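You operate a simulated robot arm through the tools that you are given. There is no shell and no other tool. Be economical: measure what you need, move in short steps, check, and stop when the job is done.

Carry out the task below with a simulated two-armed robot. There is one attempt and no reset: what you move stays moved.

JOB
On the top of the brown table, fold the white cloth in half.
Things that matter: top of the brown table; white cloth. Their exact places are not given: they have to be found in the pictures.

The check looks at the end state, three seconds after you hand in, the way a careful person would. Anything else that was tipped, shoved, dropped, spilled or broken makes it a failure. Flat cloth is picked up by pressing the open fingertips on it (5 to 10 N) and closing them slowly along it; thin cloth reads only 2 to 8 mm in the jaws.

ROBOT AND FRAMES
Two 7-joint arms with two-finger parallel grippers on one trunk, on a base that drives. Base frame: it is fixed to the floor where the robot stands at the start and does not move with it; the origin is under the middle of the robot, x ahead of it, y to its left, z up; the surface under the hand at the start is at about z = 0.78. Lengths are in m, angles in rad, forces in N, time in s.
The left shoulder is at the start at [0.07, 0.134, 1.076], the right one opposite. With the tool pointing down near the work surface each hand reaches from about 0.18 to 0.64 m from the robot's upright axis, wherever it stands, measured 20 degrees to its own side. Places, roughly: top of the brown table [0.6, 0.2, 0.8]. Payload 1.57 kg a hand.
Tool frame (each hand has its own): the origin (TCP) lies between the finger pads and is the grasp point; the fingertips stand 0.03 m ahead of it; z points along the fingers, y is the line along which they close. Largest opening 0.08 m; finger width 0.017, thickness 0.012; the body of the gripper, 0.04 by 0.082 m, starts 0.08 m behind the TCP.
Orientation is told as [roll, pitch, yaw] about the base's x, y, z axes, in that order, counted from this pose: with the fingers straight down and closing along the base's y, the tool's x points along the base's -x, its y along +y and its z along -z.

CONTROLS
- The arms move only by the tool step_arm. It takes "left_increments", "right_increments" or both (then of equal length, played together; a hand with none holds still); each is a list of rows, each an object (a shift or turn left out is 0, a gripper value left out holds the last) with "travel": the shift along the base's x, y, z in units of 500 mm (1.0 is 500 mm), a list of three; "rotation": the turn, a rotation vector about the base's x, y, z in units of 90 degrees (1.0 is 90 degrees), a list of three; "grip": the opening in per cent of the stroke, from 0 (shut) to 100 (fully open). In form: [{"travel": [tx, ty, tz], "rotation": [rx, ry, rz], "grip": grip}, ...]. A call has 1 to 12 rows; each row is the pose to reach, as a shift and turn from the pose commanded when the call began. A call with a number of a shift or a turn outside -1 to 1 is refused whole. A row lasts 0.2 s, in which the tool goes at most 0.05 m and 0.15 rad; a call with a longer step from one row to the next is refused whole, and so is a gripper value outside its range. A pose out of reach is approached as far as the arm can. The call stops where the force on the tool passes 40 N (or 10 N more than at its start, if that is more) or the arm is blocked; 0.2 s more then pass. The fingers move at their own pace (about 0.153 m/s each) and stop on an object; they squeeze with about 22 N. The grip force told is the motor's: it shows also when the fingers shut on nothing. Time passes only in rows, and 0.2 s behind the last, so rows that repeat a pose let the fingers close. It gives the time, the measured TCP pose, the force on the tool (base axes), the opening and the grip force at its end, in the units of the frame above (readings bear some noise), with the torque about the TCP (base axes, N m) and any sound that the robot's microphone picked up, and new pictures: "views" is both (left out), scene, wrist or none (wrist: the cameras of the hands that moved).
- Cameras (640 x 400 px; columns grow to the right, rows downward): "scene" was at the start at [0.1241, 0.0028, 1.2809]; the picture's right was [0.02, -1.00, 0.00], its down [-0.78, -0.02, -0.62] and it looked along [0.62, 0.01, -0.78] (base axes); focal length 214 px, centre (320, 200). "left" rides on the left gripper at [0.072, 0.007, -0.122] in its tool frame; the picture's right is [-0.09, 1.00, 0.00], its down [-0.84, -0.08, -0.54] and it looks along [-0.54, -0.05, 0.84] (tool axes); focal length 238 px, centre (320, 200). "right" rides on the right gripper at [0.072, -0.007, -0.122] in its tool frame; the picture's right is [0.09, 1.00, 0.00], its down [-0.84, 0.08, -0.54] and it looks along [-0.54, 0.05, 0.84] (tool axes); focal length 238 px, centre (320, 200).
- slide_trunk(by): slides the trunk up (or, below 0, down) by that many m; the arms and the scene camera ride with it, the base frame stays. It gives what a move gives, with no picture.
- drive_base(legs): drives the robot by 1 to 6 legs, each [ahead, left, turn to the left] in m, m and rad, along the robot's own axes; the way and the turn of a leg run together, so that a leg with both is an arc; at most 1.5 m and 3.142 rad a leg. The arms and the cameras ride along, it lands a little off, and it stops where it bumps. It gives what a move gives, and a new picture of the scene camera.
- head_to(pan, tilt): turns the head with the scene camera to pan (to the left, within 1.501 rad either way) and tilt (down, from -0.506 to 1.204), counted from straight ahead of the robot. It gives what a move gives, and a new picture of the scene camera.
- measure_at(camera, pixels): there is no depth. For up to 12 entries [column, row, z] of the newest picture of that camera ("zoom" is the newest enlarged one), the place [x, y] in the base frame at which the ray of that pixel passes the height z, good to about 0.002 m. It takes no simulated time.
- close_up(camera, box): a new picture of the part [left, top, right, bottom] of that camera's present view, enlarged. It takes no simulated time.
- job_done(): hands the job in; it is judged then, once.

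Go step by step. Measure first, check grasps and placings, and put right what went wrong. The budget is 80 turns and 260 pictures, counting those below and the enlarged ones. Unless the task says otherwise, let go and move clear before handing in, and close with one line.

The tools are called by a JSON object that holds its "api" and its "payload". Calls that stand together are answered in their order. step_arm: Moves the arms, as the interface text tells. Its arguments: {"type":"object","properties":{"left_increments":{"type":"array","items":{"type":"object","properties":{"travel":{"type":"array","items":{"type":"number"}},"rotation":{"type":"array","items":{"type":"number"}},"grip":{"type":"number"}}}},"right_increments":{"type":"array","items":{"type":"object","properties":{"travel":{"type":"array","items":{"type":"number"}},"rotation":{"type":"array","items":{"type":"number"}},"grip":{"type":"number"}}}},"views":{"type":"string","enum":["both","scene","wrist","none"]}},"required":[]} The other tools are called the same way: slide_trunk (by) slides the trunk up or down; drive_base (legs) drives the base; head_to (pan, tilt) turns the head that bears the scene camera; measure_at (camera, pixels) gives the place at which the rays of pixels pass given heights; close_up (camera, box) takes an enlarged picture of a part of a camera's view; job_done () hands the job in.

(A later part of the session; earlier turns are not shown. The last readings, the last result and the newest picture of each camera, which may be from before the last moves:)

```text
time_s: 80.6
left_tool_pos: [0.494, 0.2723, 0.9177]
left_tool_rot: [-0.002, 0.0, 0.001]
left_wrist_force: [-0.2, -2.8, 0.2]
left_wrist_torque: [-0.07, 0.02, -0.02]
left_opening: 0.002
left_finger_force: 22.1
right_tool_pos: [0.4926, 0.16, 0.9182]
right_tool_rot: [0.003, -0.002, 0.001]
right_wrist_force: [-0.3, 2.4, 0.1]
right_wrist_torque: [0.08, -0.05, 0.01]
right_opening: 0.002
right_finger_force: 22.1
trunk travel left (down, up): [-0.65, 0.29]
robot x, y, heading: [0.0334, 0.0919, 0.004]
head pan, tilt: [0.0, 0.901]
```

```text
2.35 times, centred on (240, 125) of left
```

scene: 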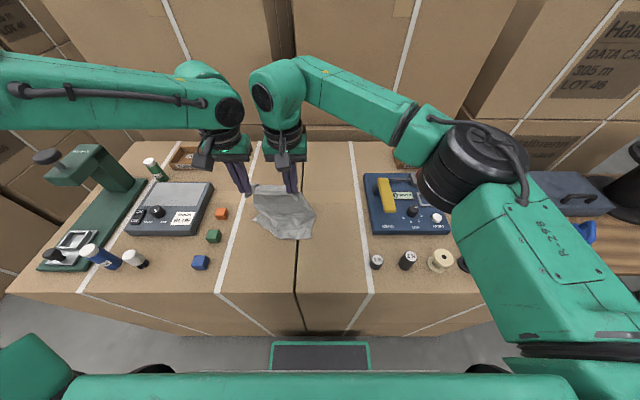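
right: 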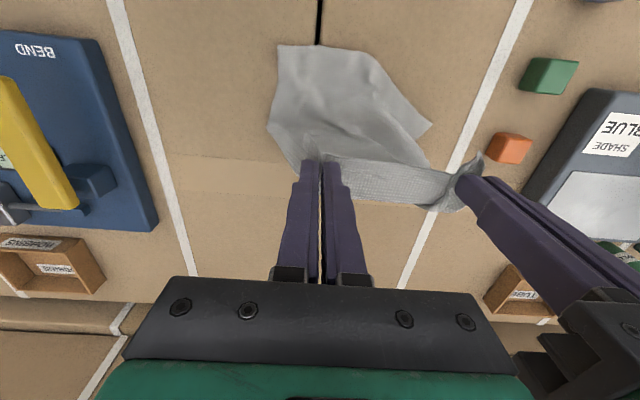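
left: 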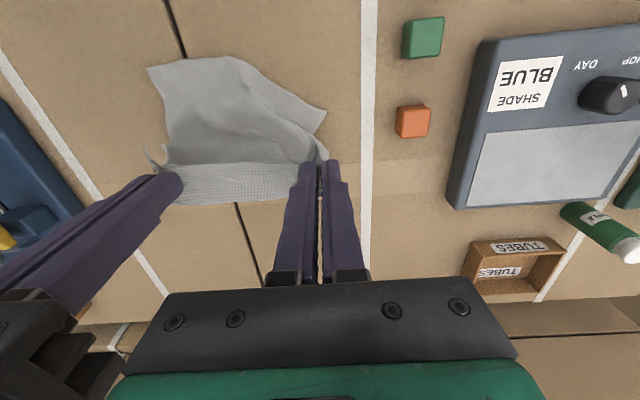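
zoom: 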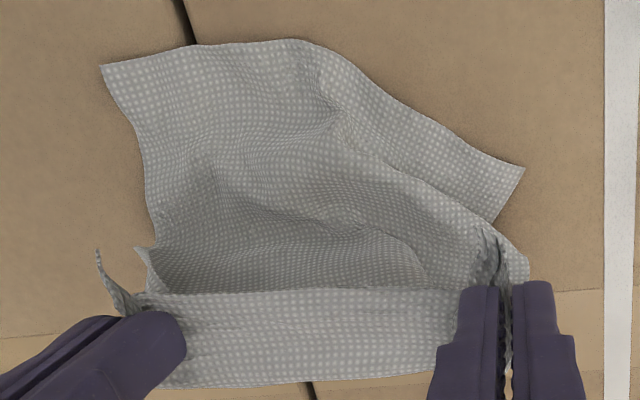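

The near-left corner sits about 5 cm too far forward because the left hand grips farther from its corner, so that side hangs short. I'll raise the cloth again, hold the left hand about 4.5 cm lower so the bottom hangs level, then re-lay it.

{"api": "step_arm", "payload": {"left_increments": [{"travel": [-0.03, 0, 0.04]}, {"travel": [-0.07, 0, 0.08]}, {"travel": [-0.12, 0, 0.12]}, {"travel": [-0.17, 0, 0.16]}, {"travel": [-0.21, 0, 0.19]}, {"travel": [-0.22, 0, 0.21]}, {"travel": [-0.22, 0, 0.22]}, {"travel": [-0.22, 0, 0.22]}, {"travel": [-0.22, 0, 0.22]}], "right_increments": [{"travel": [-0.03, 0, 0.06]}, {"travel": [-0.07, 0, 0.12]}, {"travel": [-0.12, 0, 0.17]}, {"travel": [-0.17, 0, 0.22]}, {"travel": [-0.21, 0, 0.27]}, {"travel": [-0.22, 0.01, 0.3]}, {"travel": [-0.22, 0.01, 0.31]}, {"travel": [-0.22, 0.01, 0.31]}, {"travel": [-0.22, 0.01, 0.31]}]}}

{"api": "close_up", "payload": {"camera": "scene", "box": [200, 160, 340, 270]}}

{"api": "close_up", "payload": {"camera": "left", "box": [130, 60, 350, 230]}}

```text
time_s: 82.6
left_tool_pos: [0.3838, 0.2721, 1.0279]
left_tool_rot: [-0.001, 0.003, 0.0]
left_wrist_force: [-0.8, -6.8, 2.4]
left_wrist_torque: [-0.2, 0.0, -0.09]
left_opening: 0.0026
left_finger_force: 22.1
right_tool_pos: [0.3823, 0.1658, 1.0731]
right_tool_rot: [0.003, -0.001, 0.002]
right_wrist_force: [0.4, 4.2, -2.6]
right_wrist_torque: [0.19, -0.03, -0.02]
right_opening: 0.0019
right_finger_force: 21.6
trunk travel left (down, up): [-0.65, 0.29]
robot x, y, heading: [0.029, 0.0935, -0.003]
head pan, tilt: [0.0, 0.901]
```

scene: 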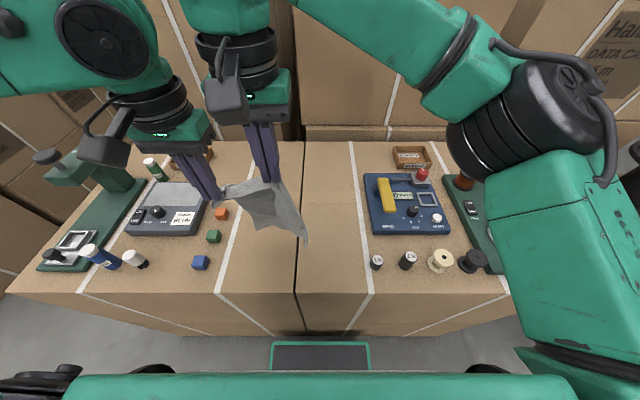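
right: 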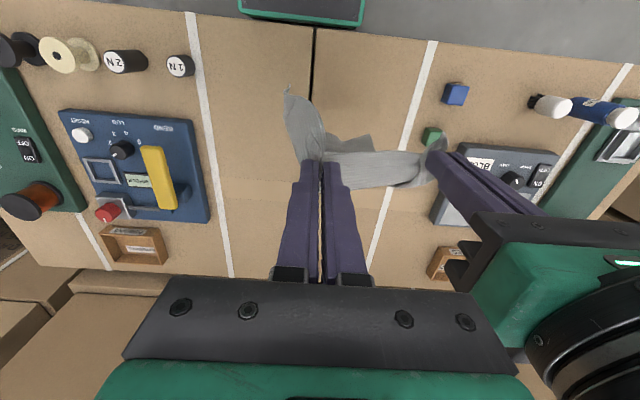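
left: 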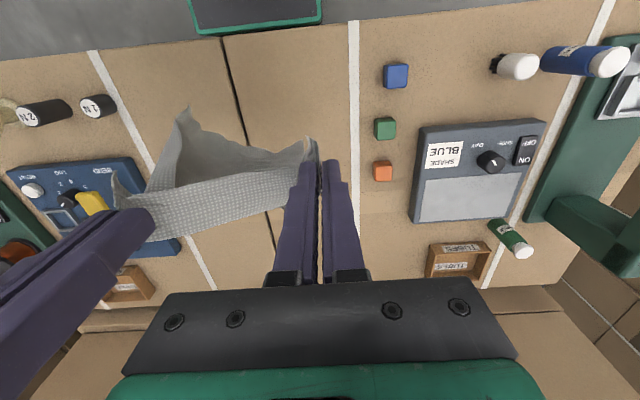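

```text
3.64 times, centred on (270, 215) of scene
```

zoom: 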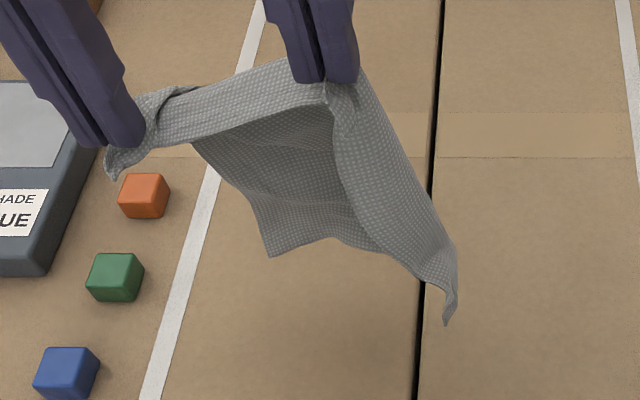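

```text
2.35 times, centred on (240, 145) of left
```

zoom: 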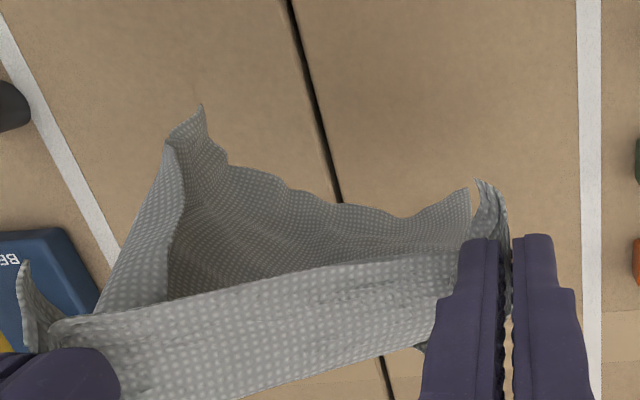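

I'll triangulate the two hanging bottom corners from the scene and left cameras to see whether the bottom is level.

{"api": "measure_at", "payload": {"camera": "scene", "pixels": [[256.3, 230.1, 0.8], [256.3, 230.1, 0.84], [256.3, 230.1, 0.88], [305.7, 248, 0.8], [305.7, 248, 0.84], [305.7, 248, 0.88]]}}

{"api": "measure_at", "payload": {"camera": "left", "pixels": [[303.8, 140.7, 0.8], [303.8, 140.7, 0.84], [303.8, 140.7, 0.88], [189, 104.6, 0.8], [189, 104.6, 0.84], [189, 104.6, 0.88]]}}

```text
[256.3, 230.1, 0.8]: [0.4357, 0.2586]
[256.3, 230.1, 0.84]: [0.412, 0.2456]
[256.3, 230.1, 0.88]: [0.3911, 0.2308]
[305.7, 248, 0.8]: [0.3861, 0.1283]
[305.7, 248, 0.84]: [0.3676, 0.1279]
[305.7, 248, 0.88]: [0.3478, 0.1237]
```

```text
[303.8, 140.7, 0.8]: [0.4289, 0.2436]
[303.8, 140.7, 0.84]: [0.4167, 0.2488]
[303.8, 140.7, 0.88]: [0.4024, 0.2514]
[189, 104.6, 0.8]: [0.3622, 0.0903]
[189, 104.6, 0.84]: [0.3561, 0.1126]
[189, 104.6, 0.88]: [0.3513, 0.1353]
```

The bottom is twisted: left corner at about (0.414, 0.248, 0.835), right at (0.355, 0.125, 0.86). Both pinches clamped the edge about 27° off. I'll yaw both hands by +27° and raise the left hand 2 cm to square the sheet.

{"api": "step_arm", "payload": {"left_increments": [{"rotation": [0, 0, 0.08], "travel": [0, 0, 0.01]}, {"rotation": [0, 0, 0.16], "travel": [0, 0, 0.02]}, {"rotation": [0, 0, 0.24], "travel": [0, 0, 0.03]}, {"rotation": [0, 0, 0.3], "travel": [0, 0, 0.04]}, {"rotation": [0, 0, 0.3], "travel": [0, 0, 0.04]}, {"rotation": [0, 0, 0.3], "travel": [0, 0, 0.04]}], "right_increments": [{"rotation": [0, 0, 0.08]}, {"rotation": [0, 0, 0.16]}, {"rotation": [0, 0, 0.24]}, {"rotation": [0, 0, 0.3]}, {"rotation": [0, 0, 0.3]}, {"rotation": [0, 0, 0.3]}]}}

{"api": "close_up", "payload": {"camera": "scene", "box": [200, 160, 340, 270]}}

{"api": "close_up", "payload": {"camera": "left", "box": [130, 60, 350, 230]}}

```text
time_s: 84.0
left_tool_pos: [0.3842, 0.2724, 1.046]
left_tool_rot: [-0.003, -0.002, 0.472]
left_wrist_force: [-1.6, -8.5, 1.8]
left_wrist_torque: [-0.26, 0.05, -0.18]
left_opening: 0.0026
left_finger_force: 21.9
right_tool_pos: [0.3825, 0.1658, 1.0717]
right_tool_rot: [0.004, 0.002, 0.473]
right_wrist_force: [1.7, 8.5, -2.1]
right_wrist_torque: [0.27, -0.1, -0.11]
right_opening: 0.0018
right_finger_force: 21.8
trunk travel left (down, up): [-0.65, 0.29]
robot x, y, heading: [0.0293, 0.0931, 0.001]
head pan, tilt: [0.0, 0.901]
```

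scene: 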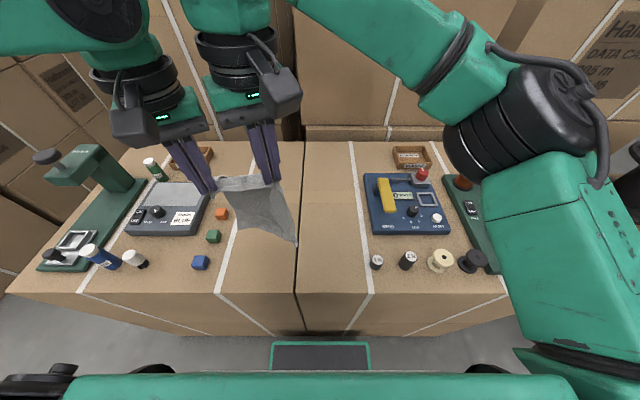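
right: 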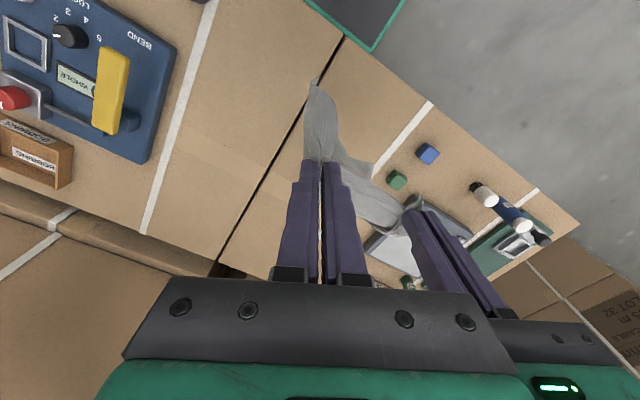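
left: 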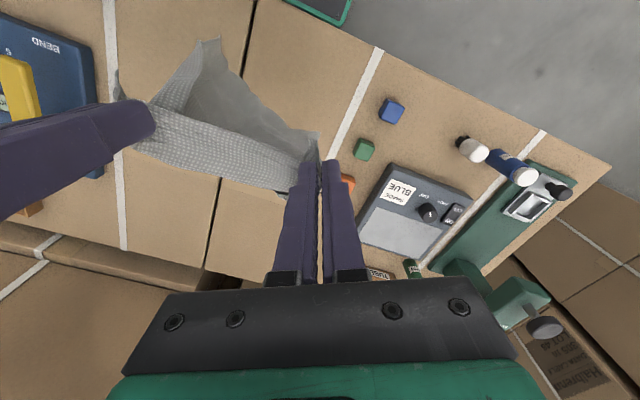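

```text
3.64 times, centred on (270, 215) of scene
```

zoom: 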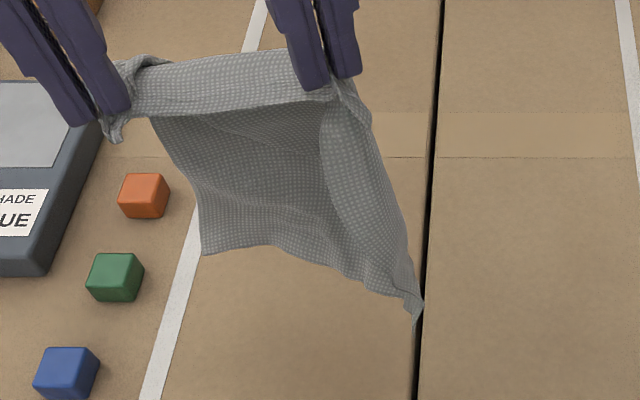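

```text
2.35 times, centred on (240, 145) of left
```

zoom: 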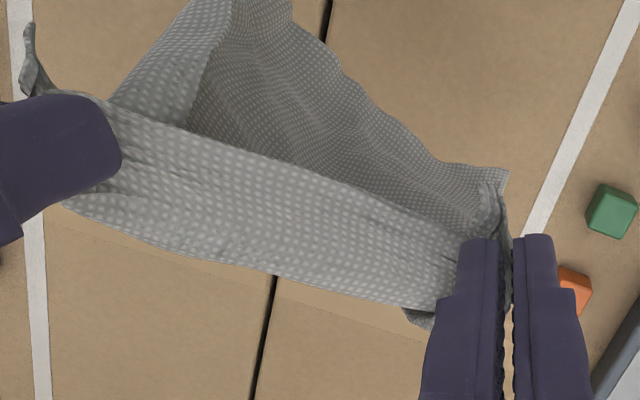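

The sheet is much squarer. I'll triangulate the bottom corners again for fine adjustment.

{"api": "measure_at", "payload": {"camera": "scene", "pixels": [[237.9, 229.6, 0.8], [237.9, 229.6, 0.84], [296.1, 246.6, 0.8], [296.1, 246.6, 0.84], [296.1, 246.6, 0.88]]}}

{"api": "measure_at", "payload": {"camera": "left", "pixels": [[318.7, 134.4, 0.8], [318.7, 134.4, 0.84], [219, 40, 0.8], [219, 40, 0.84], [219, 40, 0.88]]}}

```text
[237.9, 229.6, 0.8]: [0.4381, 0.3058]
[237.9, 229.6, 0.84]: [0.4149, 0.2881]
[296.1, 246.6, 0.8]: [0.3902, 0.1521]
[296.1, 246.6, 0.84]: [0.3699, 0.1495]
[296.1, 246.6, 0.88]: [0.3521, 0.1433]
```

```text
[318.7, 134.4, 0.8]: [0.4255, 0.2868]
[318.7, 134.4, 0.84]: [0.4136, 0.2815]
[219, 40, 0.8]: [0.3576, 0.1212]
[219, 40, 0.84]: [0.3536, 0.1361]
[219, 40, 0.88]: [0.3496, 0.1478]
```

The right bottom corner still lags by about 6 cm in x. I'll move the right hand about 4 cm further forward than the left, matching the uneven pinches, then re-lay the lower half.

{"api": "step_arm", "payload": {"left_increments": [{"travel": [0, 0, 0]}, {"travel": [0, 0, -0.01]}, {"travel": [0.01, 0, -0.05]}, {"travel": [0.05, 0, -0.1]}, {"travel": [0.1, 0, -0.15]}, {"travel": [0.15, 0, -0.2]}, {"travel": [0.19, 0, -0.24]}, {"travel": [0.22, 0, -0.26]}, {"travel": [0.22, 0, -0.26]}], "right_increments": [{"travel": [0.04, 0.01, -0.01]}, {"travel": [0.08, 0.02, -0.03]}, {"travel": [0.09, 0.02, -0.07]}, {"travel": [0.13, 0.02, -0.12]}, {"travel": [0.18, 0.02, -0.17]}, {"travel": [0.23, 0.02, -0.22]}, {"travel": [0.27, 0.02, -0.26]}, {"travel": [0.3, 0.02, -0.3]}, {"travel": [0.3, 0.02, -0.3]}]}}

{"api": "close_up", "payload": {"camera": "scene", "box": [210, 160, 340, 260]}}

```text
time_s: 86.0
left_tool_pos: [0.4931, 0.2723, 0.9173]
left_tool_rot: [-0.003, 0.0, 0.471]
left_wrist_force: [-0.1, 0.0, 0.5]
left_wrist_torque: [-0.01, 0.01, -0.01]
left_opening: 0.0024
left_finger_force: 21.8
right_tool_pos: [0.5333, 0.1746, 0.9234]
right_tool_rot: [0.001, -0.001, 0.473]
right_wrist_force: [-0.3, -0.1, 0.0]
right_wrist_torque: [0.02, -0.01, -0.02]
right_opening: 0.0016
right_finger_force: 21.8
trunk travel left (down, up): [-0.65, 0.29]
robot x, y, heading: [0.0331, 0.0952, -0.002]
head pan, tilt: [0.0, 0.901]
```

scene: 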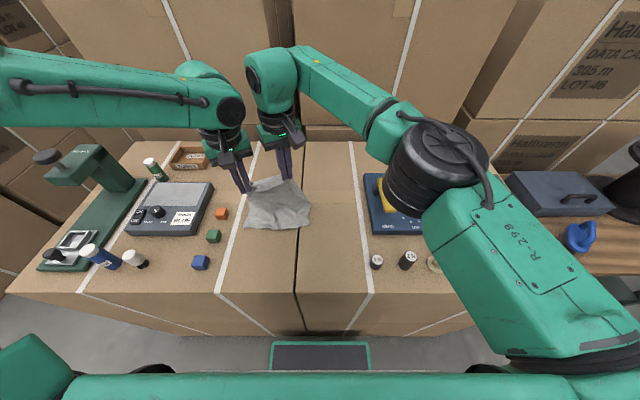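
right: 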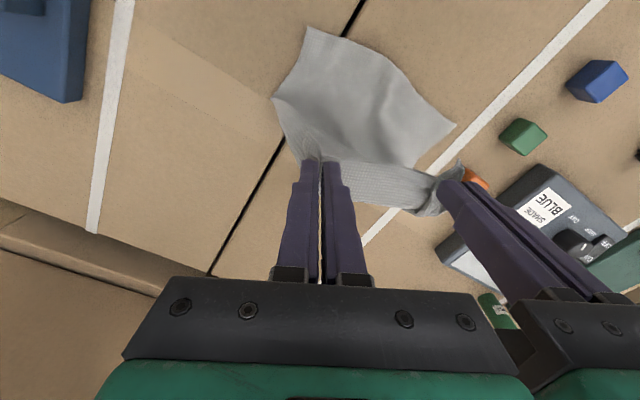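
left: 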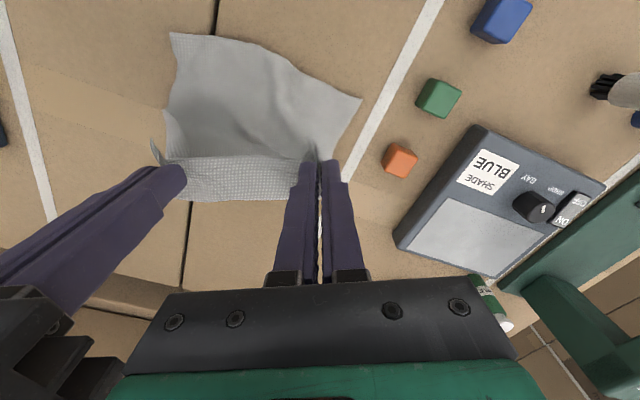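

```text
4.00 times, centred on (275, 210) of scene
```

zoom: 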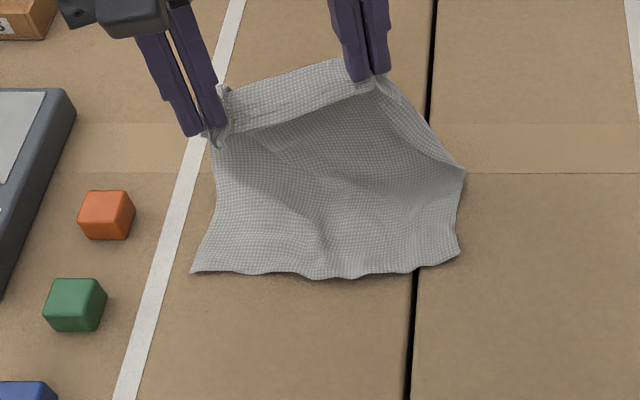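

The near edge now lies nicely straight from (193,270) to (460,255) in the zoom, with the held edge above. I'll measure it before folding back.

{"api": "measure_at", "payload": {"camera": "zoom", "pixels": [[193, 270, 0.78], [345, 276, 0.78], [460, 255, 0.78], [464, 172, 0.8], [215, 215, 0.78]]}}

```text
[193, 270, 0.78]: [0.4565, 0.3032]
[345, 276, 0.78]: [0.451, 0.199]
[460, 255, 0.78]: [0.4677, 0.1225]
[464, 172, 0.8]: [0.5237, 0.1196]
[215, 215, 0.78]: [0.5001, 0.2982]
```

The near edge runs from (0.457, 0.303) to (0.468, 0.123). I'll bring the held edge back and down so its free edge meets it; the loop should push out to +x and settle at half length. I'll stop about 3 cm up to check.

{"api": "step_arm", "payload": {"left_increments": [{"travel": [0, 0, -0.01]}, {"travel": [0, -0.004, -0.03]}, {"travel": [0.01, -0.008, -0.06]}, {"travel": [0.02, -0.01, -0.1]}, {"travel": [0.03, -0.014, -0.13]}, {"travel": [0.03, -0.014, -0.13]}, {"travel": [0.03, -0.014, -0.13]}], "right_increments": [{"travel": [-0.03, 0, -0.01]}, {"travel": [-0.06, -0.004, -0.03]}, {"travel": [-0.09, -0.01, -0.07]}, {"travel": [-0.1, -0.014, -0.11]}, {"travel": [-0.11, -0.016, -0.14]}, {"travel": [-0.11, -0.016, -0.14]}, {"travel": [-0.11, -0.016, -0.14]}]}}

{"api": "close_up", "payload": {"camera": "scene", "box": [210, 160, 340, 260]}}

```text
time_s: 87.6
left_tool_pos: [0.5099, 0.2657, 0.852]
left_tool_rot: [-0.001, 0.003, 0.474]
left_wrist_force: [-2.3, -4.7, -0.4]
left_wrist_torque: [-0.12, 0.07, -0.07]
left_opening: 0.0024
left_finger_force: 22.3
right_tool_pos: [0.4775, 0.1664, 0.8521]
right_tool_rot: [0.003, -0.001, 0.465]
right_wrist_force: [1.1, 4.8, 0.0]
right_wrist_torque: [0.14, -0.1, -0.06]
right_opening: 0.0019
right_finger_force: 22.3
trunk travel left (down, up): [-0.65, 0.29]
robot x, y, heading: [0.0317, 0.0908, -0.002]
head pan, tilt: [0.0, 0.901]
```

scene: 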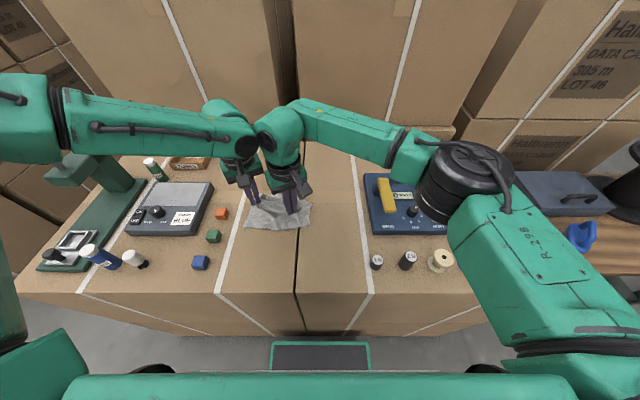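
right: 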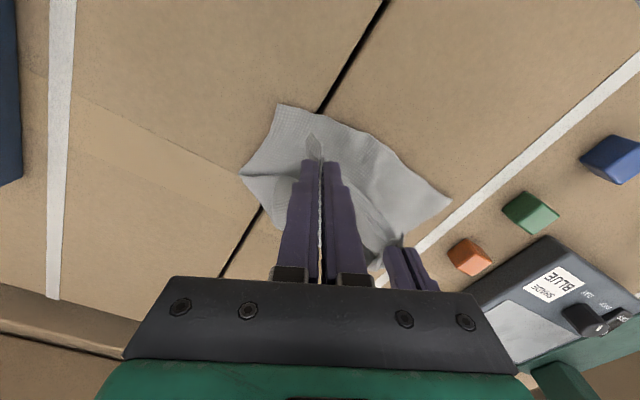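
left: 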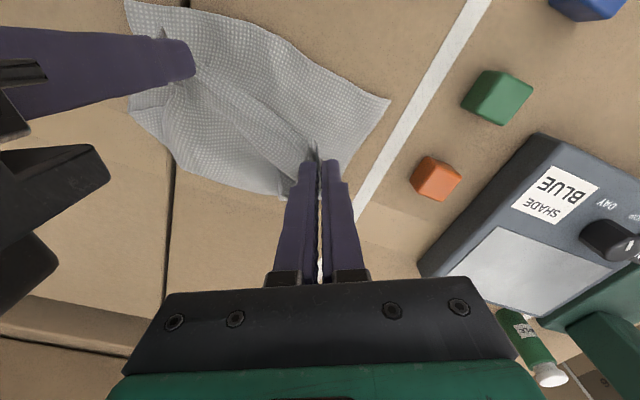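

```text
4.00 times, centred on (275, 210) of scene
```

zoom: 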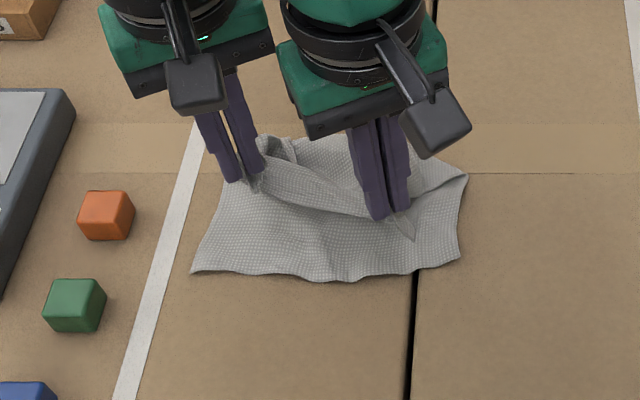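

The fold is forming, with its line at about row 140 in the zoom and the near layer undisturbed. I'll measure how far the held edge still is from the near edge.

{"api": "close_up", "payload": {"camera": "scene", "box": [250, 185, 320, 235]}}

{"api": "measure_at", "payload": {"camera": "zoom", "pixels": [[320, 20, 0.8]]}}

{"api": "close_up", "payload": {"camera": "left", "box": [110, 0, 400, 210]}}

```text
8.00 times, centred on (285, 210) of scene
```

zoom: 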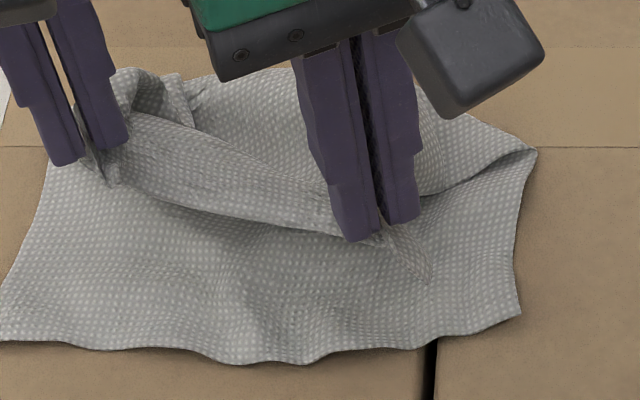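

```text
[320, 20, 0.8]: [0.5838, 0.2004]
```

```text
1.90 times, centred on (255, 105) of left
```

zoom: 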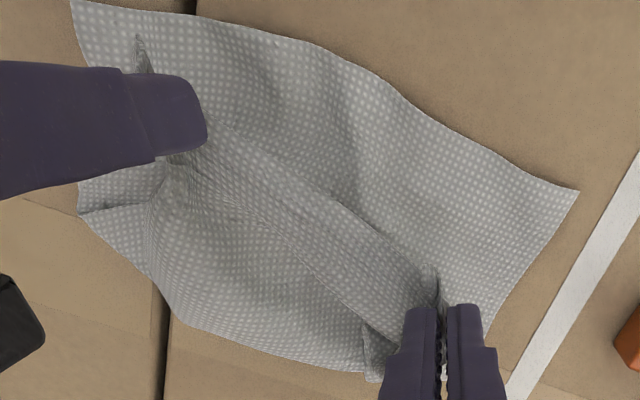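

The held edge's right end is about 1 cm from the near edge and the left end about 4 cm. I'll draw the left back 4 cm, the right 1 cm, and lower both to the cloth.

{"api": "step_arm", "payload": {"left_increments": [{"travel": [-0.03, 0, 0]}, {"travel": [-0.06, 0, -0.01]}, {"travel": [-0.085, 0, -0.03]}, {"travel": [-0.088, 0, -0.05]}, {"travel": [-0.09, 0, -0.066]}, {"travel": [-0.09, 0, -0.066]}], "right_increments": [{"travel": [-0.005, 0, 0]}, {"travel": [-0.012, 0, -0.01]}, {"travel": [-0.02, 0, -0.03]}, {"travel": [-0.024, 0, -0.05]}, {"travel": [-0.026, 0, -0.066]}, {"travel": [-0.026, 0, -0.066]}], "views": "wrist"}}

{"api": "close_up", "payload": {"camera": "scene", "box": [235, 175, 325, 240]}}

```text
time_s: 89.0
left_tool_pos: [0.4644, 0.2656, 0.8191]
left_tool_rot: [-0.002, 0.001, 0.471]
left_wrist_force: [1.1, -0.4, 0.4]
left_wrist_torque: [-0.04, 0.01, -0.05]
left_opening: 0.002
left_finger_force: 22.0
right_tool_pos: [0.4642, 0.1664, 0.819]
right_tool_rot: [0.004, 0.0, 0.472]
right_wrist_force: [0.1, 0.7, -0.1]
right_wrist_torque: [0.03, -0.01, -0.03]
right_opening: 0.0019
right_finger_force: 22.1
trunk travel left (down, up): [-0.65, 0.29]
robot x, y, heading: [0.0285, 0.0947, 0.005]
head pan, tilt: [0.0, 0.901]
```

right: 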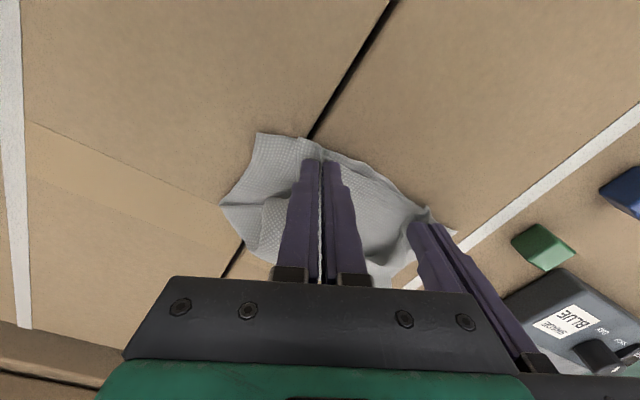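
left: 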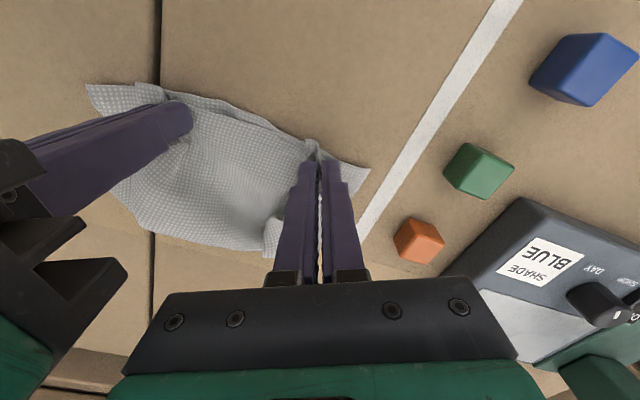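

```text
6.15 times, centred on (280, 208) of scene
```

zoom: 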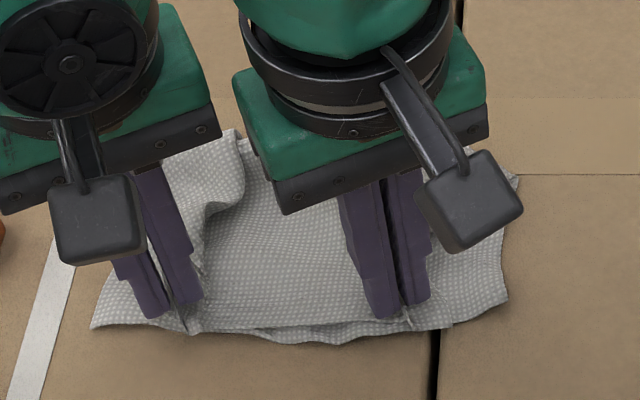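

The held edge now meets the near edge well. I'll lower a touch, open both grippers gently, rise straight up and look.

{"api": "step_arm", "payload": {"left_increments": [{"travel": [-0.004, 0.004, -0.01], "grip": 0}, {"travel": [-0.004, 0.004, -0.01], "grip": 12}, {"travel": [-0.004, 0.004, -0.008], "grip": 24}, {"travel": [-0.004, 0.004, 0.01], "grip": 24}, {"travel": [-0.004, 0.004, 0.05]}, {"travel": [-0.004, 0.004, 0.12]}, {"travel": [-0.004, 0.02, 0.2]}, {"travel": [-0.02, 0.08, 0.27]}, {"travel": [-0.04, 0.16, 0.32]}, {"travel": [-0.04, 0.24, 0.34]}], "right_increments": [{"travel": [-0.004, -0.004, -0.01], "grip": 0}, {"travel": [-0.004, -0.004, -0.01], "grip": 12}, {"travel": [-0.004, -0.004, -0.008], "grip": 24}, {"travel": [-0.004, -0.004, 0.01], "grip": 24}, {"travel": [-0.004, -0.004, 0.05]}, {"travel": [-0.004, -0.004, 0.12]}, {"travel": [-0.004, -0.02, 0.2]}, {"travel": [-0.01, -0.08, 0.26]}, {"travel": [-0.02, -0.16, 0.3]}, {"travel": [-0.02, -0.24, 0.34]}]}}

{"api": "close_up", "payload": {"camera": "scene", "box": [235, 175, 325, 240]}}

{"api": "close_up", "payload": {"camera": "right", "box": [300, 60, 620, 260]}}

```text
time_s: 91.2
left_tool_pos: [0.4447, 0.3851, 0.9907]
left_tool_rot: [-0.001, -0.001, 0.47]
left_wrist_force: [0.6, 0.0, 0.5]
left_wrist_torque: [0.03, 0.0, 0.01]
left_opening: 0.0192
left_finger_force: 0.0
right_tool_pos: [0.4529, 0.0469, 0.9905]
right_tool_rot: [0.002, 0.001, 0.473]
right_wrist_force: [-0.4, 0.0, -0.8]
right_wrist_torque: [-0.03, 0.03, -0.02]
right_opening: 0.0194
right_finger_force: 0.1
trunk travel left (down, up): [-0.65, 0.29]
robot x, y, heading: [0.0303, 0.0937, -0.0]
head pan, tilt: [0.0, 0.901]
```

scene: 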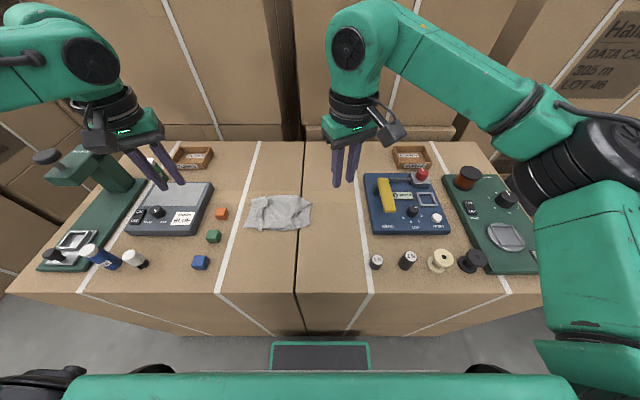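
right: 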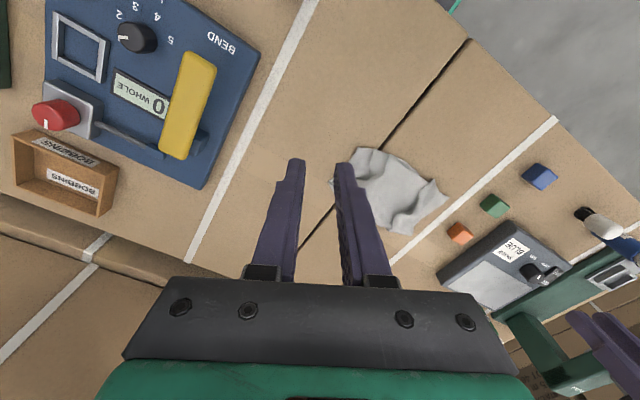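
left: 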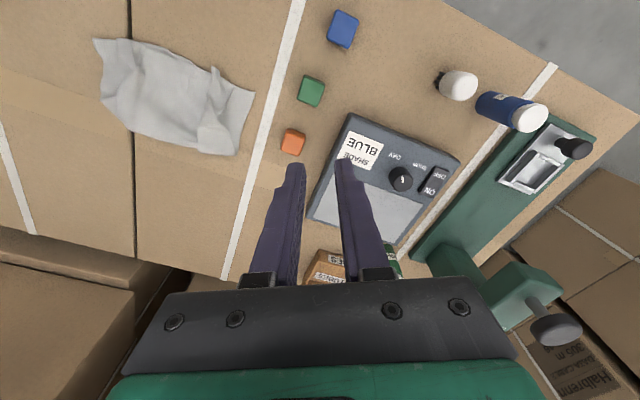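

```text
6.15 times, centred on (280, 208) of scene
```

zoom: 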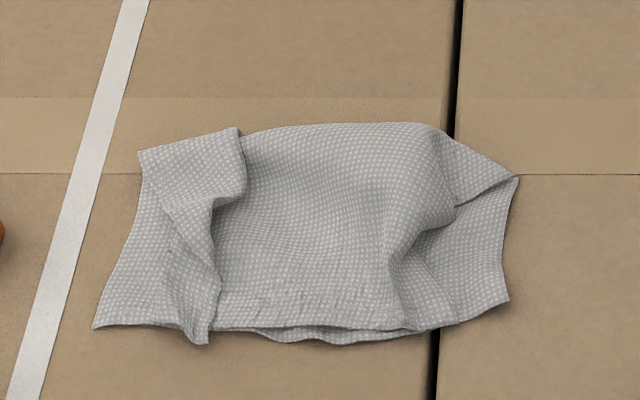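

```text
2.00 times, centred on (460, 160) of right
```

zoom: 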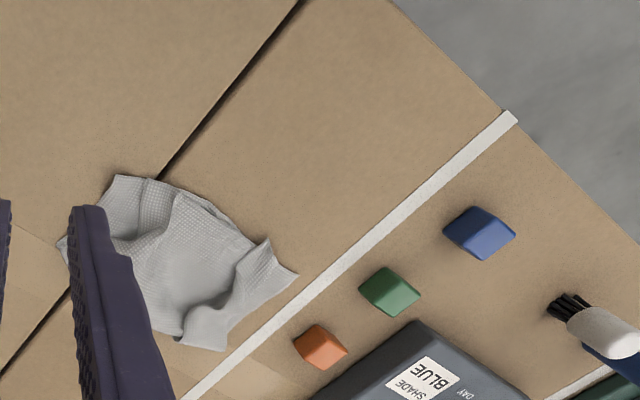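

The fold is good, but the top layer is narrower than the bottom: its left corner is at (205,340) rather than (95,325), and its right near (430,330) rather than (508,300). I'll measure these so I can pull the two corners outward.

{"api": "close_up", "payload": {"camera": "scene", "box": [240, 190, 320, 235]}}

{"api": "close_up", "payload": {"camera": "left", "box": [80, 20, 270, 170]}}

{"api": "measure_at", "payload": {"camera": "left", "pixels": [[94, 39, 0.782], [254, 96, 0.782], [222, 70, 0.785], [234, 155, 0.785], [125, 117, 0.785], [160, 140, 0.785]]}}

```text
8.00 times, centred on (280, 212) of scene
```

zoom: 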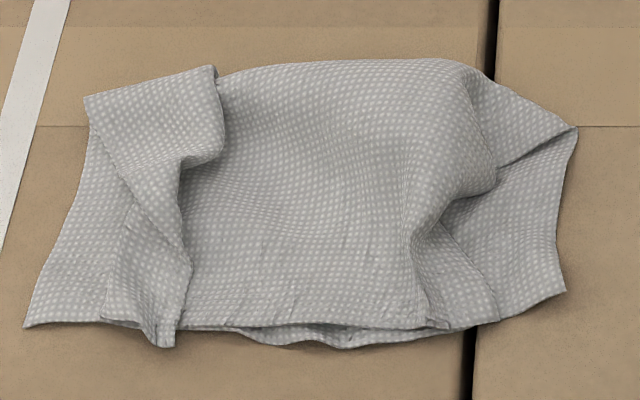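

```text
2.67 times, centred on (175, 95) of left
```

zoom: 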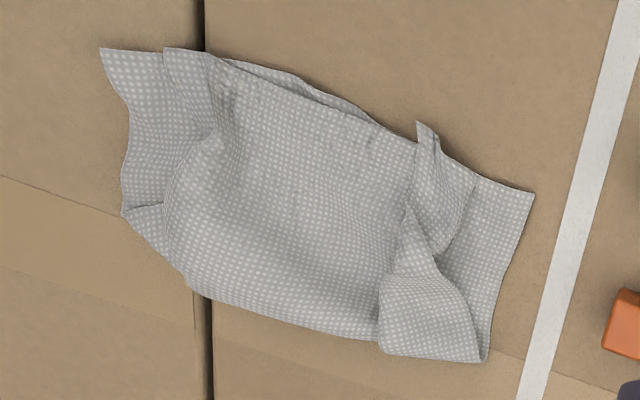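

```text
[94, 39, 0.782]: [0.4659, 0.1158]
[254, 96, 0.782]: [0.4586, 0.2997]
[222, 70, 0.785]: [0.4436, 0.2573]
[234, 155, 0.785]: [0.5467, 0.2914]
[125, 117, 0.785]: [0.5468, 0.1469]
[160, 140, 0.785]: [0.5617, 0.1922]
```

On the left, a strip of the top layer is flipped inward with its corner at about (0.444, 0.257). I'll bring the left hand down to straddle that flap, yawed back to 0, without pressing on the layer below.

{"api": "step_arm", "payload": {"left_increments": [{"travel": [0, -0.06, -0.02], "rotation": [0, 0, -0.08], "grip": 42}, {"travel": [0.01, -0.12, -0.06], "rotation": [0, 0, -0.16]}, {"travel": [0.02, -0.18, -0.12], "rotation": [0, 0, -0.24]}, {"travel": [0.02, -0.236, -0.18], "rotation": [0, 0, -0.3]}, {"travel": [0.02, -0.236, -0.25], "rotation": [0, 0, -0.3]}, {"travel": [0.02, -0.236, -0.31], "rotation": [0, 0, -0.3]}, {"travel": [0.02, -0.236, -0.335], "rotation": [0, 0, -0.3]}, {"travel": [0.02, -0.236, -0.335], "rotation": [0, 0, -0.3]}], "views": "wrist"}}

{"api": "close_up", "payload": {"camera": "left", "box": [200, 80, 420, 230]}}

{"api": "close_up", "payload": {"camera": "scene", "box": [230, 185, 320, 240]}}

```text
time_s: 93.0
left_tool_pos: [0.4542, 0.2677, 0.8223]
left_tool_rot: [-0.001, -0.002, 0.001]
left_wrist_force: [-0.1, -0.3, 0.4]
left_wrist_torque: [-0.02, 0.01, 0.0]
left_opening: 0.0336
left_finger_force: 0.0
right_tool_pos: [0.4545, 0.047, 0.9894]
right_tool_rot: [0.003, 0.0, 0.473]
right_wrist_force: [0.6, 0.4, -0.4]
right_wrist_torque: [0.01, -0.02, 0.01]
right_opening: 0.0196
right_finger_force: 0.0
trunk travel left (down, up): [-0.65, 0.29]
robot x, y, heading: [0.0291, 0.0918, -0.001]
head pan, tilt: [0.0, 0.901]
```

left: 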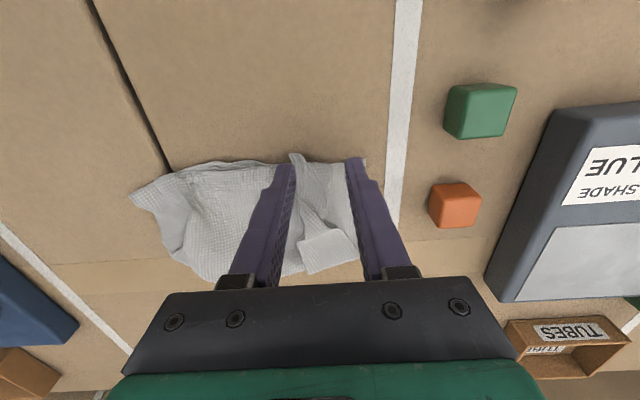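

```text
2.67 times, centred on (310, 155) of left
```

zoom: 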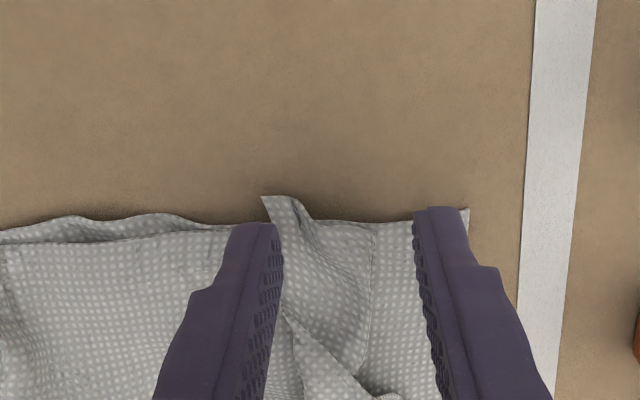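

```text
7.11 times, centred on (275, 212) of scene
```

zoom: 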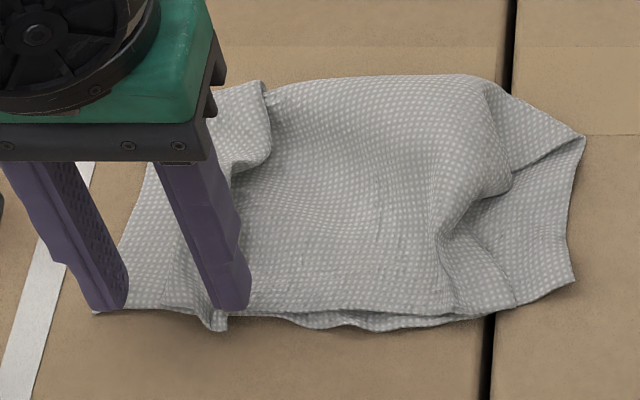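

The flap with its corner at (265,198) lies between the fingers. I'll lower to just above the lower layer, close, then lift 1.5 cm and check.

{"api": "step_arm", "payload": {"left_increments": [{"travel": [0, 0, -0.01]}, {"travel": [0, -0.004, -0.017]}, {"travel": [0, -0.004, -0.019], "grip": 36}, {"travel": [0, -0.004, -0.019], "grip": 30}, {"travel": [0, -0.004, -0.019], "grip": 24}, {"travel": [0, -0.004, -0.019], "grip": 18}, {"travel": [0, -0.004, -0.019], "grip": 12}, {"travel": [0, -0.004, -0.019], "grip": 6}, {"travel": [0, -0.004, -0.018], "grip": 0}, {"travel": [0, -0.004, -0.015], "grip": 0}, {"travel": [0, 0, 0.01], "grip": 0}, {"travel": [0, 0, 0.02], "grip": 0}], "views": "none"}}

{"api": "close_up", "payload": {"camera": "left", "box": [120, 60, 440, 280]}}

{"api": "close_up", "payload": {"camera": "scene", "box": [230, 185, 320, 240]}}

```text
time_s: 95.6
left_tool_pos: [0.4544, 0.2671, 0.8318]
left_tool_rot: [-0.002, 0.002, 0.001]
left_wrist_force: [0.3, -0.2, 1.1]
left_wrist_torque: [-0.02, -0.01, 0.0]
left_opening: 0.0025
left_finger_force: 22.2
right_tool_pos: [0.4537, 0.047, 0.9902]
right_tool_rot: [0.004, -0.001, 0.473]
right_wrist_force: [0.3, -0.6, -0.2]
right_wrist_torque: [0.03, -0.02, 0.0]
right_opening: 0.0189
right_finger_force: 0.1
trunk travel left (down, up): [-0.65, 0.29]
robot x, y, heading: [0.0299, 0.0935, -0.0]
head pan, tilt: [0.0, 0.901]
```

```text
1.82 times, centred on (280, 170) of left
```

zoom: 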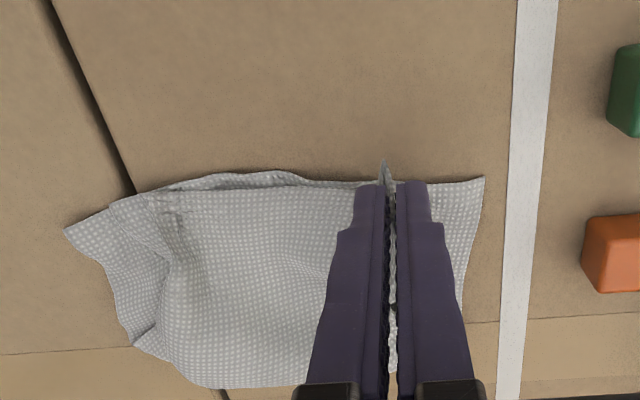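

```text
7.11 times, centred on (275, 212) of scene
```

zoom: 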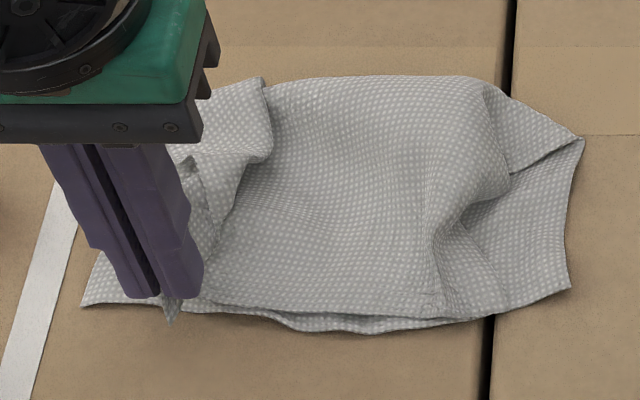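

Only the flap is caught and the lower layer is undisturbed. I'll lift it a bit more and carry it outward about 3.5 cm to +y, then lower it.

{"api": "step_arm", "payload": {"left_increments": [{"travel": [0, 0.01, 0.03]}, {"travel": [0.01, 0.03, 0.05]}, {"travel": [0.02, 0.06, 0.05]}, {"travel": [0.02, 0.08, 0.03]}, {"travel": [0.02, 0.085, 0.0]}, {"travel": [0.02, 0.085, -0.025]}, {"travel": [0.02, 0.085, -0.025]}], "views": "none"}}

{"api": "close_up", "payload": {"camera": "left", "box": [60, 60, 380, 280]}}

{"api": "close_up", "payload": {"camera": "scene", "box": [230, 185, 320, 240]}}

```text
time_s: 97.2
left_tool_pos: [0.4637, 0.3094, 0.8206]
left_tool_rot: [-0.001, -0.001, -0.001]
left_wrist_force: [-0.9, 0.8, 1.2]
left_wrist_torque: [-0.01, -0.01, 0.0]
left_opening: 0.0025
left_finger_force: 22.0
right_tool_pos: [0.4537, 0.0477, 0.9878]
right_tool_rot: [0.003, -0.001, 0.473]
right_wrist_force: [-0.1, -0.2, -0.5]
right_wrist_torque: [0.01, 0.01, -0.02]
right_opening: 0.0188
right_finger_force: 0.0
trunk travel left (down, up): [-0.65, 0.29]
robot x, y, heading: [0.0312, 0.0922, -0.005]
head pan, tilt: [0.0, 0.901]
```

```text
1.82 times, centred on (220, 170) of left
```

zoom: 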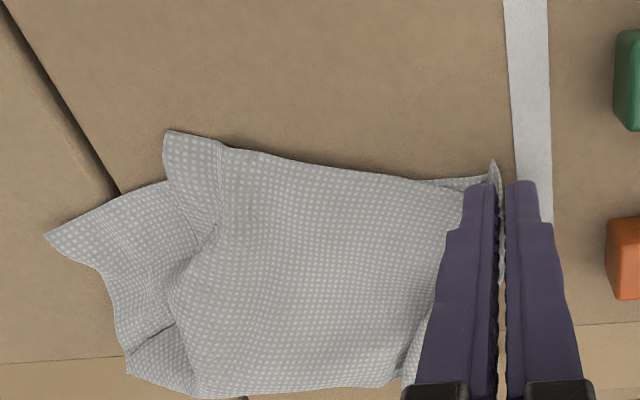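

```text
7.11 times, centred on (275, 212) of scene
```

zoom: 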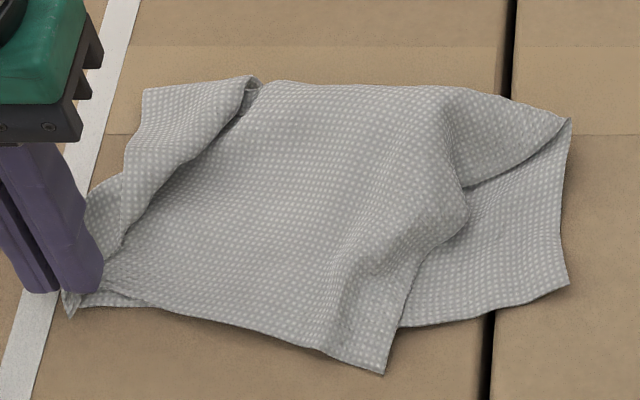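

The left corner is now outward, but the top layer's right corner swung to (385,372). I'll keep the left holding and have the right hand pinch that corner and carry it to the lower layer's right corner.

{"api": "measure_at", "payload": {"camera": "zoom", "pixels": [[385, 372, 0.78], [320, 350, 0.78], [402, 325, 0.78], [360, 335, 0.785], [568, 283, 0.78], [570, 118, 0.78], [145, 90, 0.785]]}}

```text
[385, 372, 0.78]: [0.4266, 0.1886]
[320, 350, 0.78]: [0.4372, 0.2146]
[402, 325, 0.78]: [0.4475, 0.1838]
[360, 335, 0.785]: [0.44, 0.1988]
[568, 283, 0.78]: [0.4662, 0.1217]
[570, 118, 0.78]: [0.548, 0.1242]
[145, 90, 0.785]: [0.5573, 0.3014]
```

{"api": "step_arm", "payload": {"right_increments": [{"travel": [0, 0.06, 0], "rotation": [0, 0, -0.08], "grip": 32}, {"travel": [-0.01, 0.13, 0], "rotation": [0, 0, -0.16]}, {"travel": [-0.02, 0.19, -0.03], "rotation": [0, 0, -0.24]}, {"travel": [-0.021, 0.25, -0.08], "rotation": [0, 0, -0.32]}, {"travel": [-0.021, 0.3, -0.14], "rotation": [0, 0, -0.4]}, {"travel": [-0.021, 0.316, -0.21], "rotation": [0, 0, -0.43]}, {"travel": [-0.021, 0.316, -0.28], "rotation": [0, 0, -0.43]}, {"travel": [-0.021, 0.316, -0.335], "rotation": [0, 0, -0.43]}, {"travel": [-0.021, 0.316, -0.342], "rotation": [0, 0, -0.43]}], "views": "wrist"}}

{"api": "close_up", "payload": {"camera": "right", "box": [200, 80, 440, 230]}}

```text
time_s: 99.2
left_tool_pos: [0.4632, 0.309, 0.818]
left_tool_rot: [-0.001, 0.0, 0.0]
left_wrist_force: [-0.3, -0.7, 0.0]
left_wrist_torque: [0.02, 0.0, 0.02]
left_opening: 0.0024
left_finger_force: 21.9
right_tool_pos: [0.4427, 0.2067, 0.8192]
right_tool_rot: [0.004, -0.002, -0.205]
right_wrist_force: [-0.1, -0.1, -0.1]
right_wrist_torque: [-0.01, 0.03, 0.02]
right_opening: 0.0256
right_finger_force: 0.1
trunk travel left (down, up): [-0.65, 0.29]
robot x, y, heading: [0.0289, 0.0926, -0.002]
head pan, tilt: [0.0, 0.901]
```

right: 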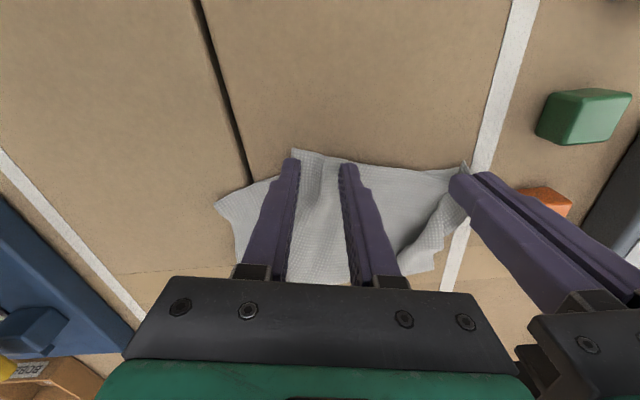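

```text
2.67 times, centred on (320, 155) of right
```

zoom: 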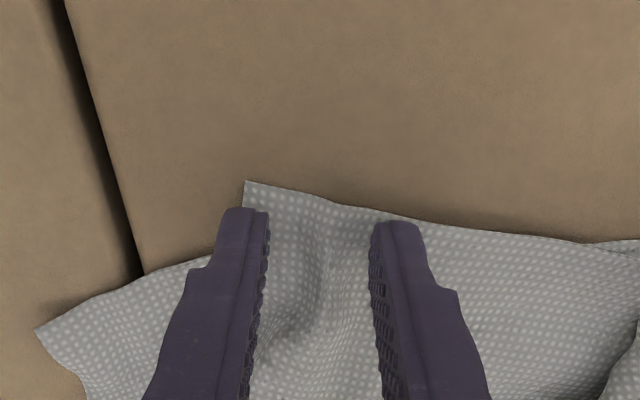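

The right fingers frame the corner squarely. I'll press and close slowly.

{"api": "step_arm", "payload": {"right_increments": [{"travel": [0, 0, -0.01]}, {"travel": [0, 0, -0.016]}, {"travel": [0, 0, -0.02]}, {"travel": [0, 0, -0.02], "grip": 28}, {"travel": [0, 0, -0.019], "grip": 23}, {"travel": [0, 0, -0.019], "grip": 18}, {"travel": [0, 0, -0.019], "grip": 13}, {"travel": [0, 0, -0.019], "grip": 8}, {"travel": [0, 0, -0.018], "grip": 3}, {"travel": [0, 0, -0.017], "grip": 0}, {"travel": [0, 0, -0.014], "grip": 0}, {"travel": [0, 0, 0], "grip": 0}], "views": "wrist"}}

```text
time_s: 101.8
left_tool_pos: [0.4644, 0.3089, 0.8182]
left_tool_rot: [-0.002, 0.002, 0.001]
left_wrist_force: [-2.8, -5.4, -0.1]
left_wrist_torque: [-0.21, 0.09, -0.07]
left_opening: 0.0025
left_finger_force: 22.1
right_tool_pos: [0.4435, 0.2045, 0.8181]
right_tool_rot: [-0.002, -0.001, -0.203]
right_wrist_force: [2.3, 5.4, 1.0]
right_wrist_torque: [0.16, -0.08, -0.06]
right_opening: 0.002
right_finger_force: 21.7
trunk travel left (down, up): [-0.65, 0.29]
robot x, y, heading: [0.0299, 0.0964, 0.001]
head pan, tilt: [0.0, 0.901]
```

right: 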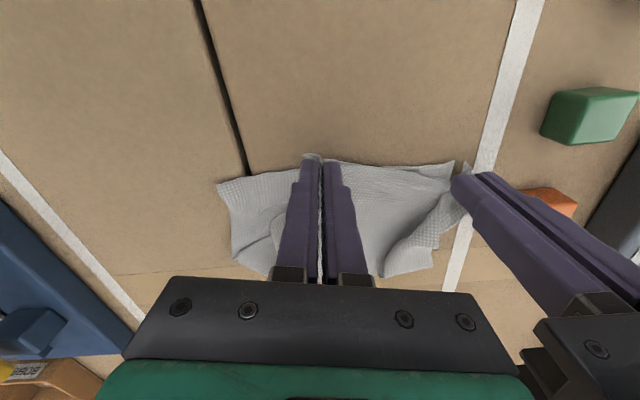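

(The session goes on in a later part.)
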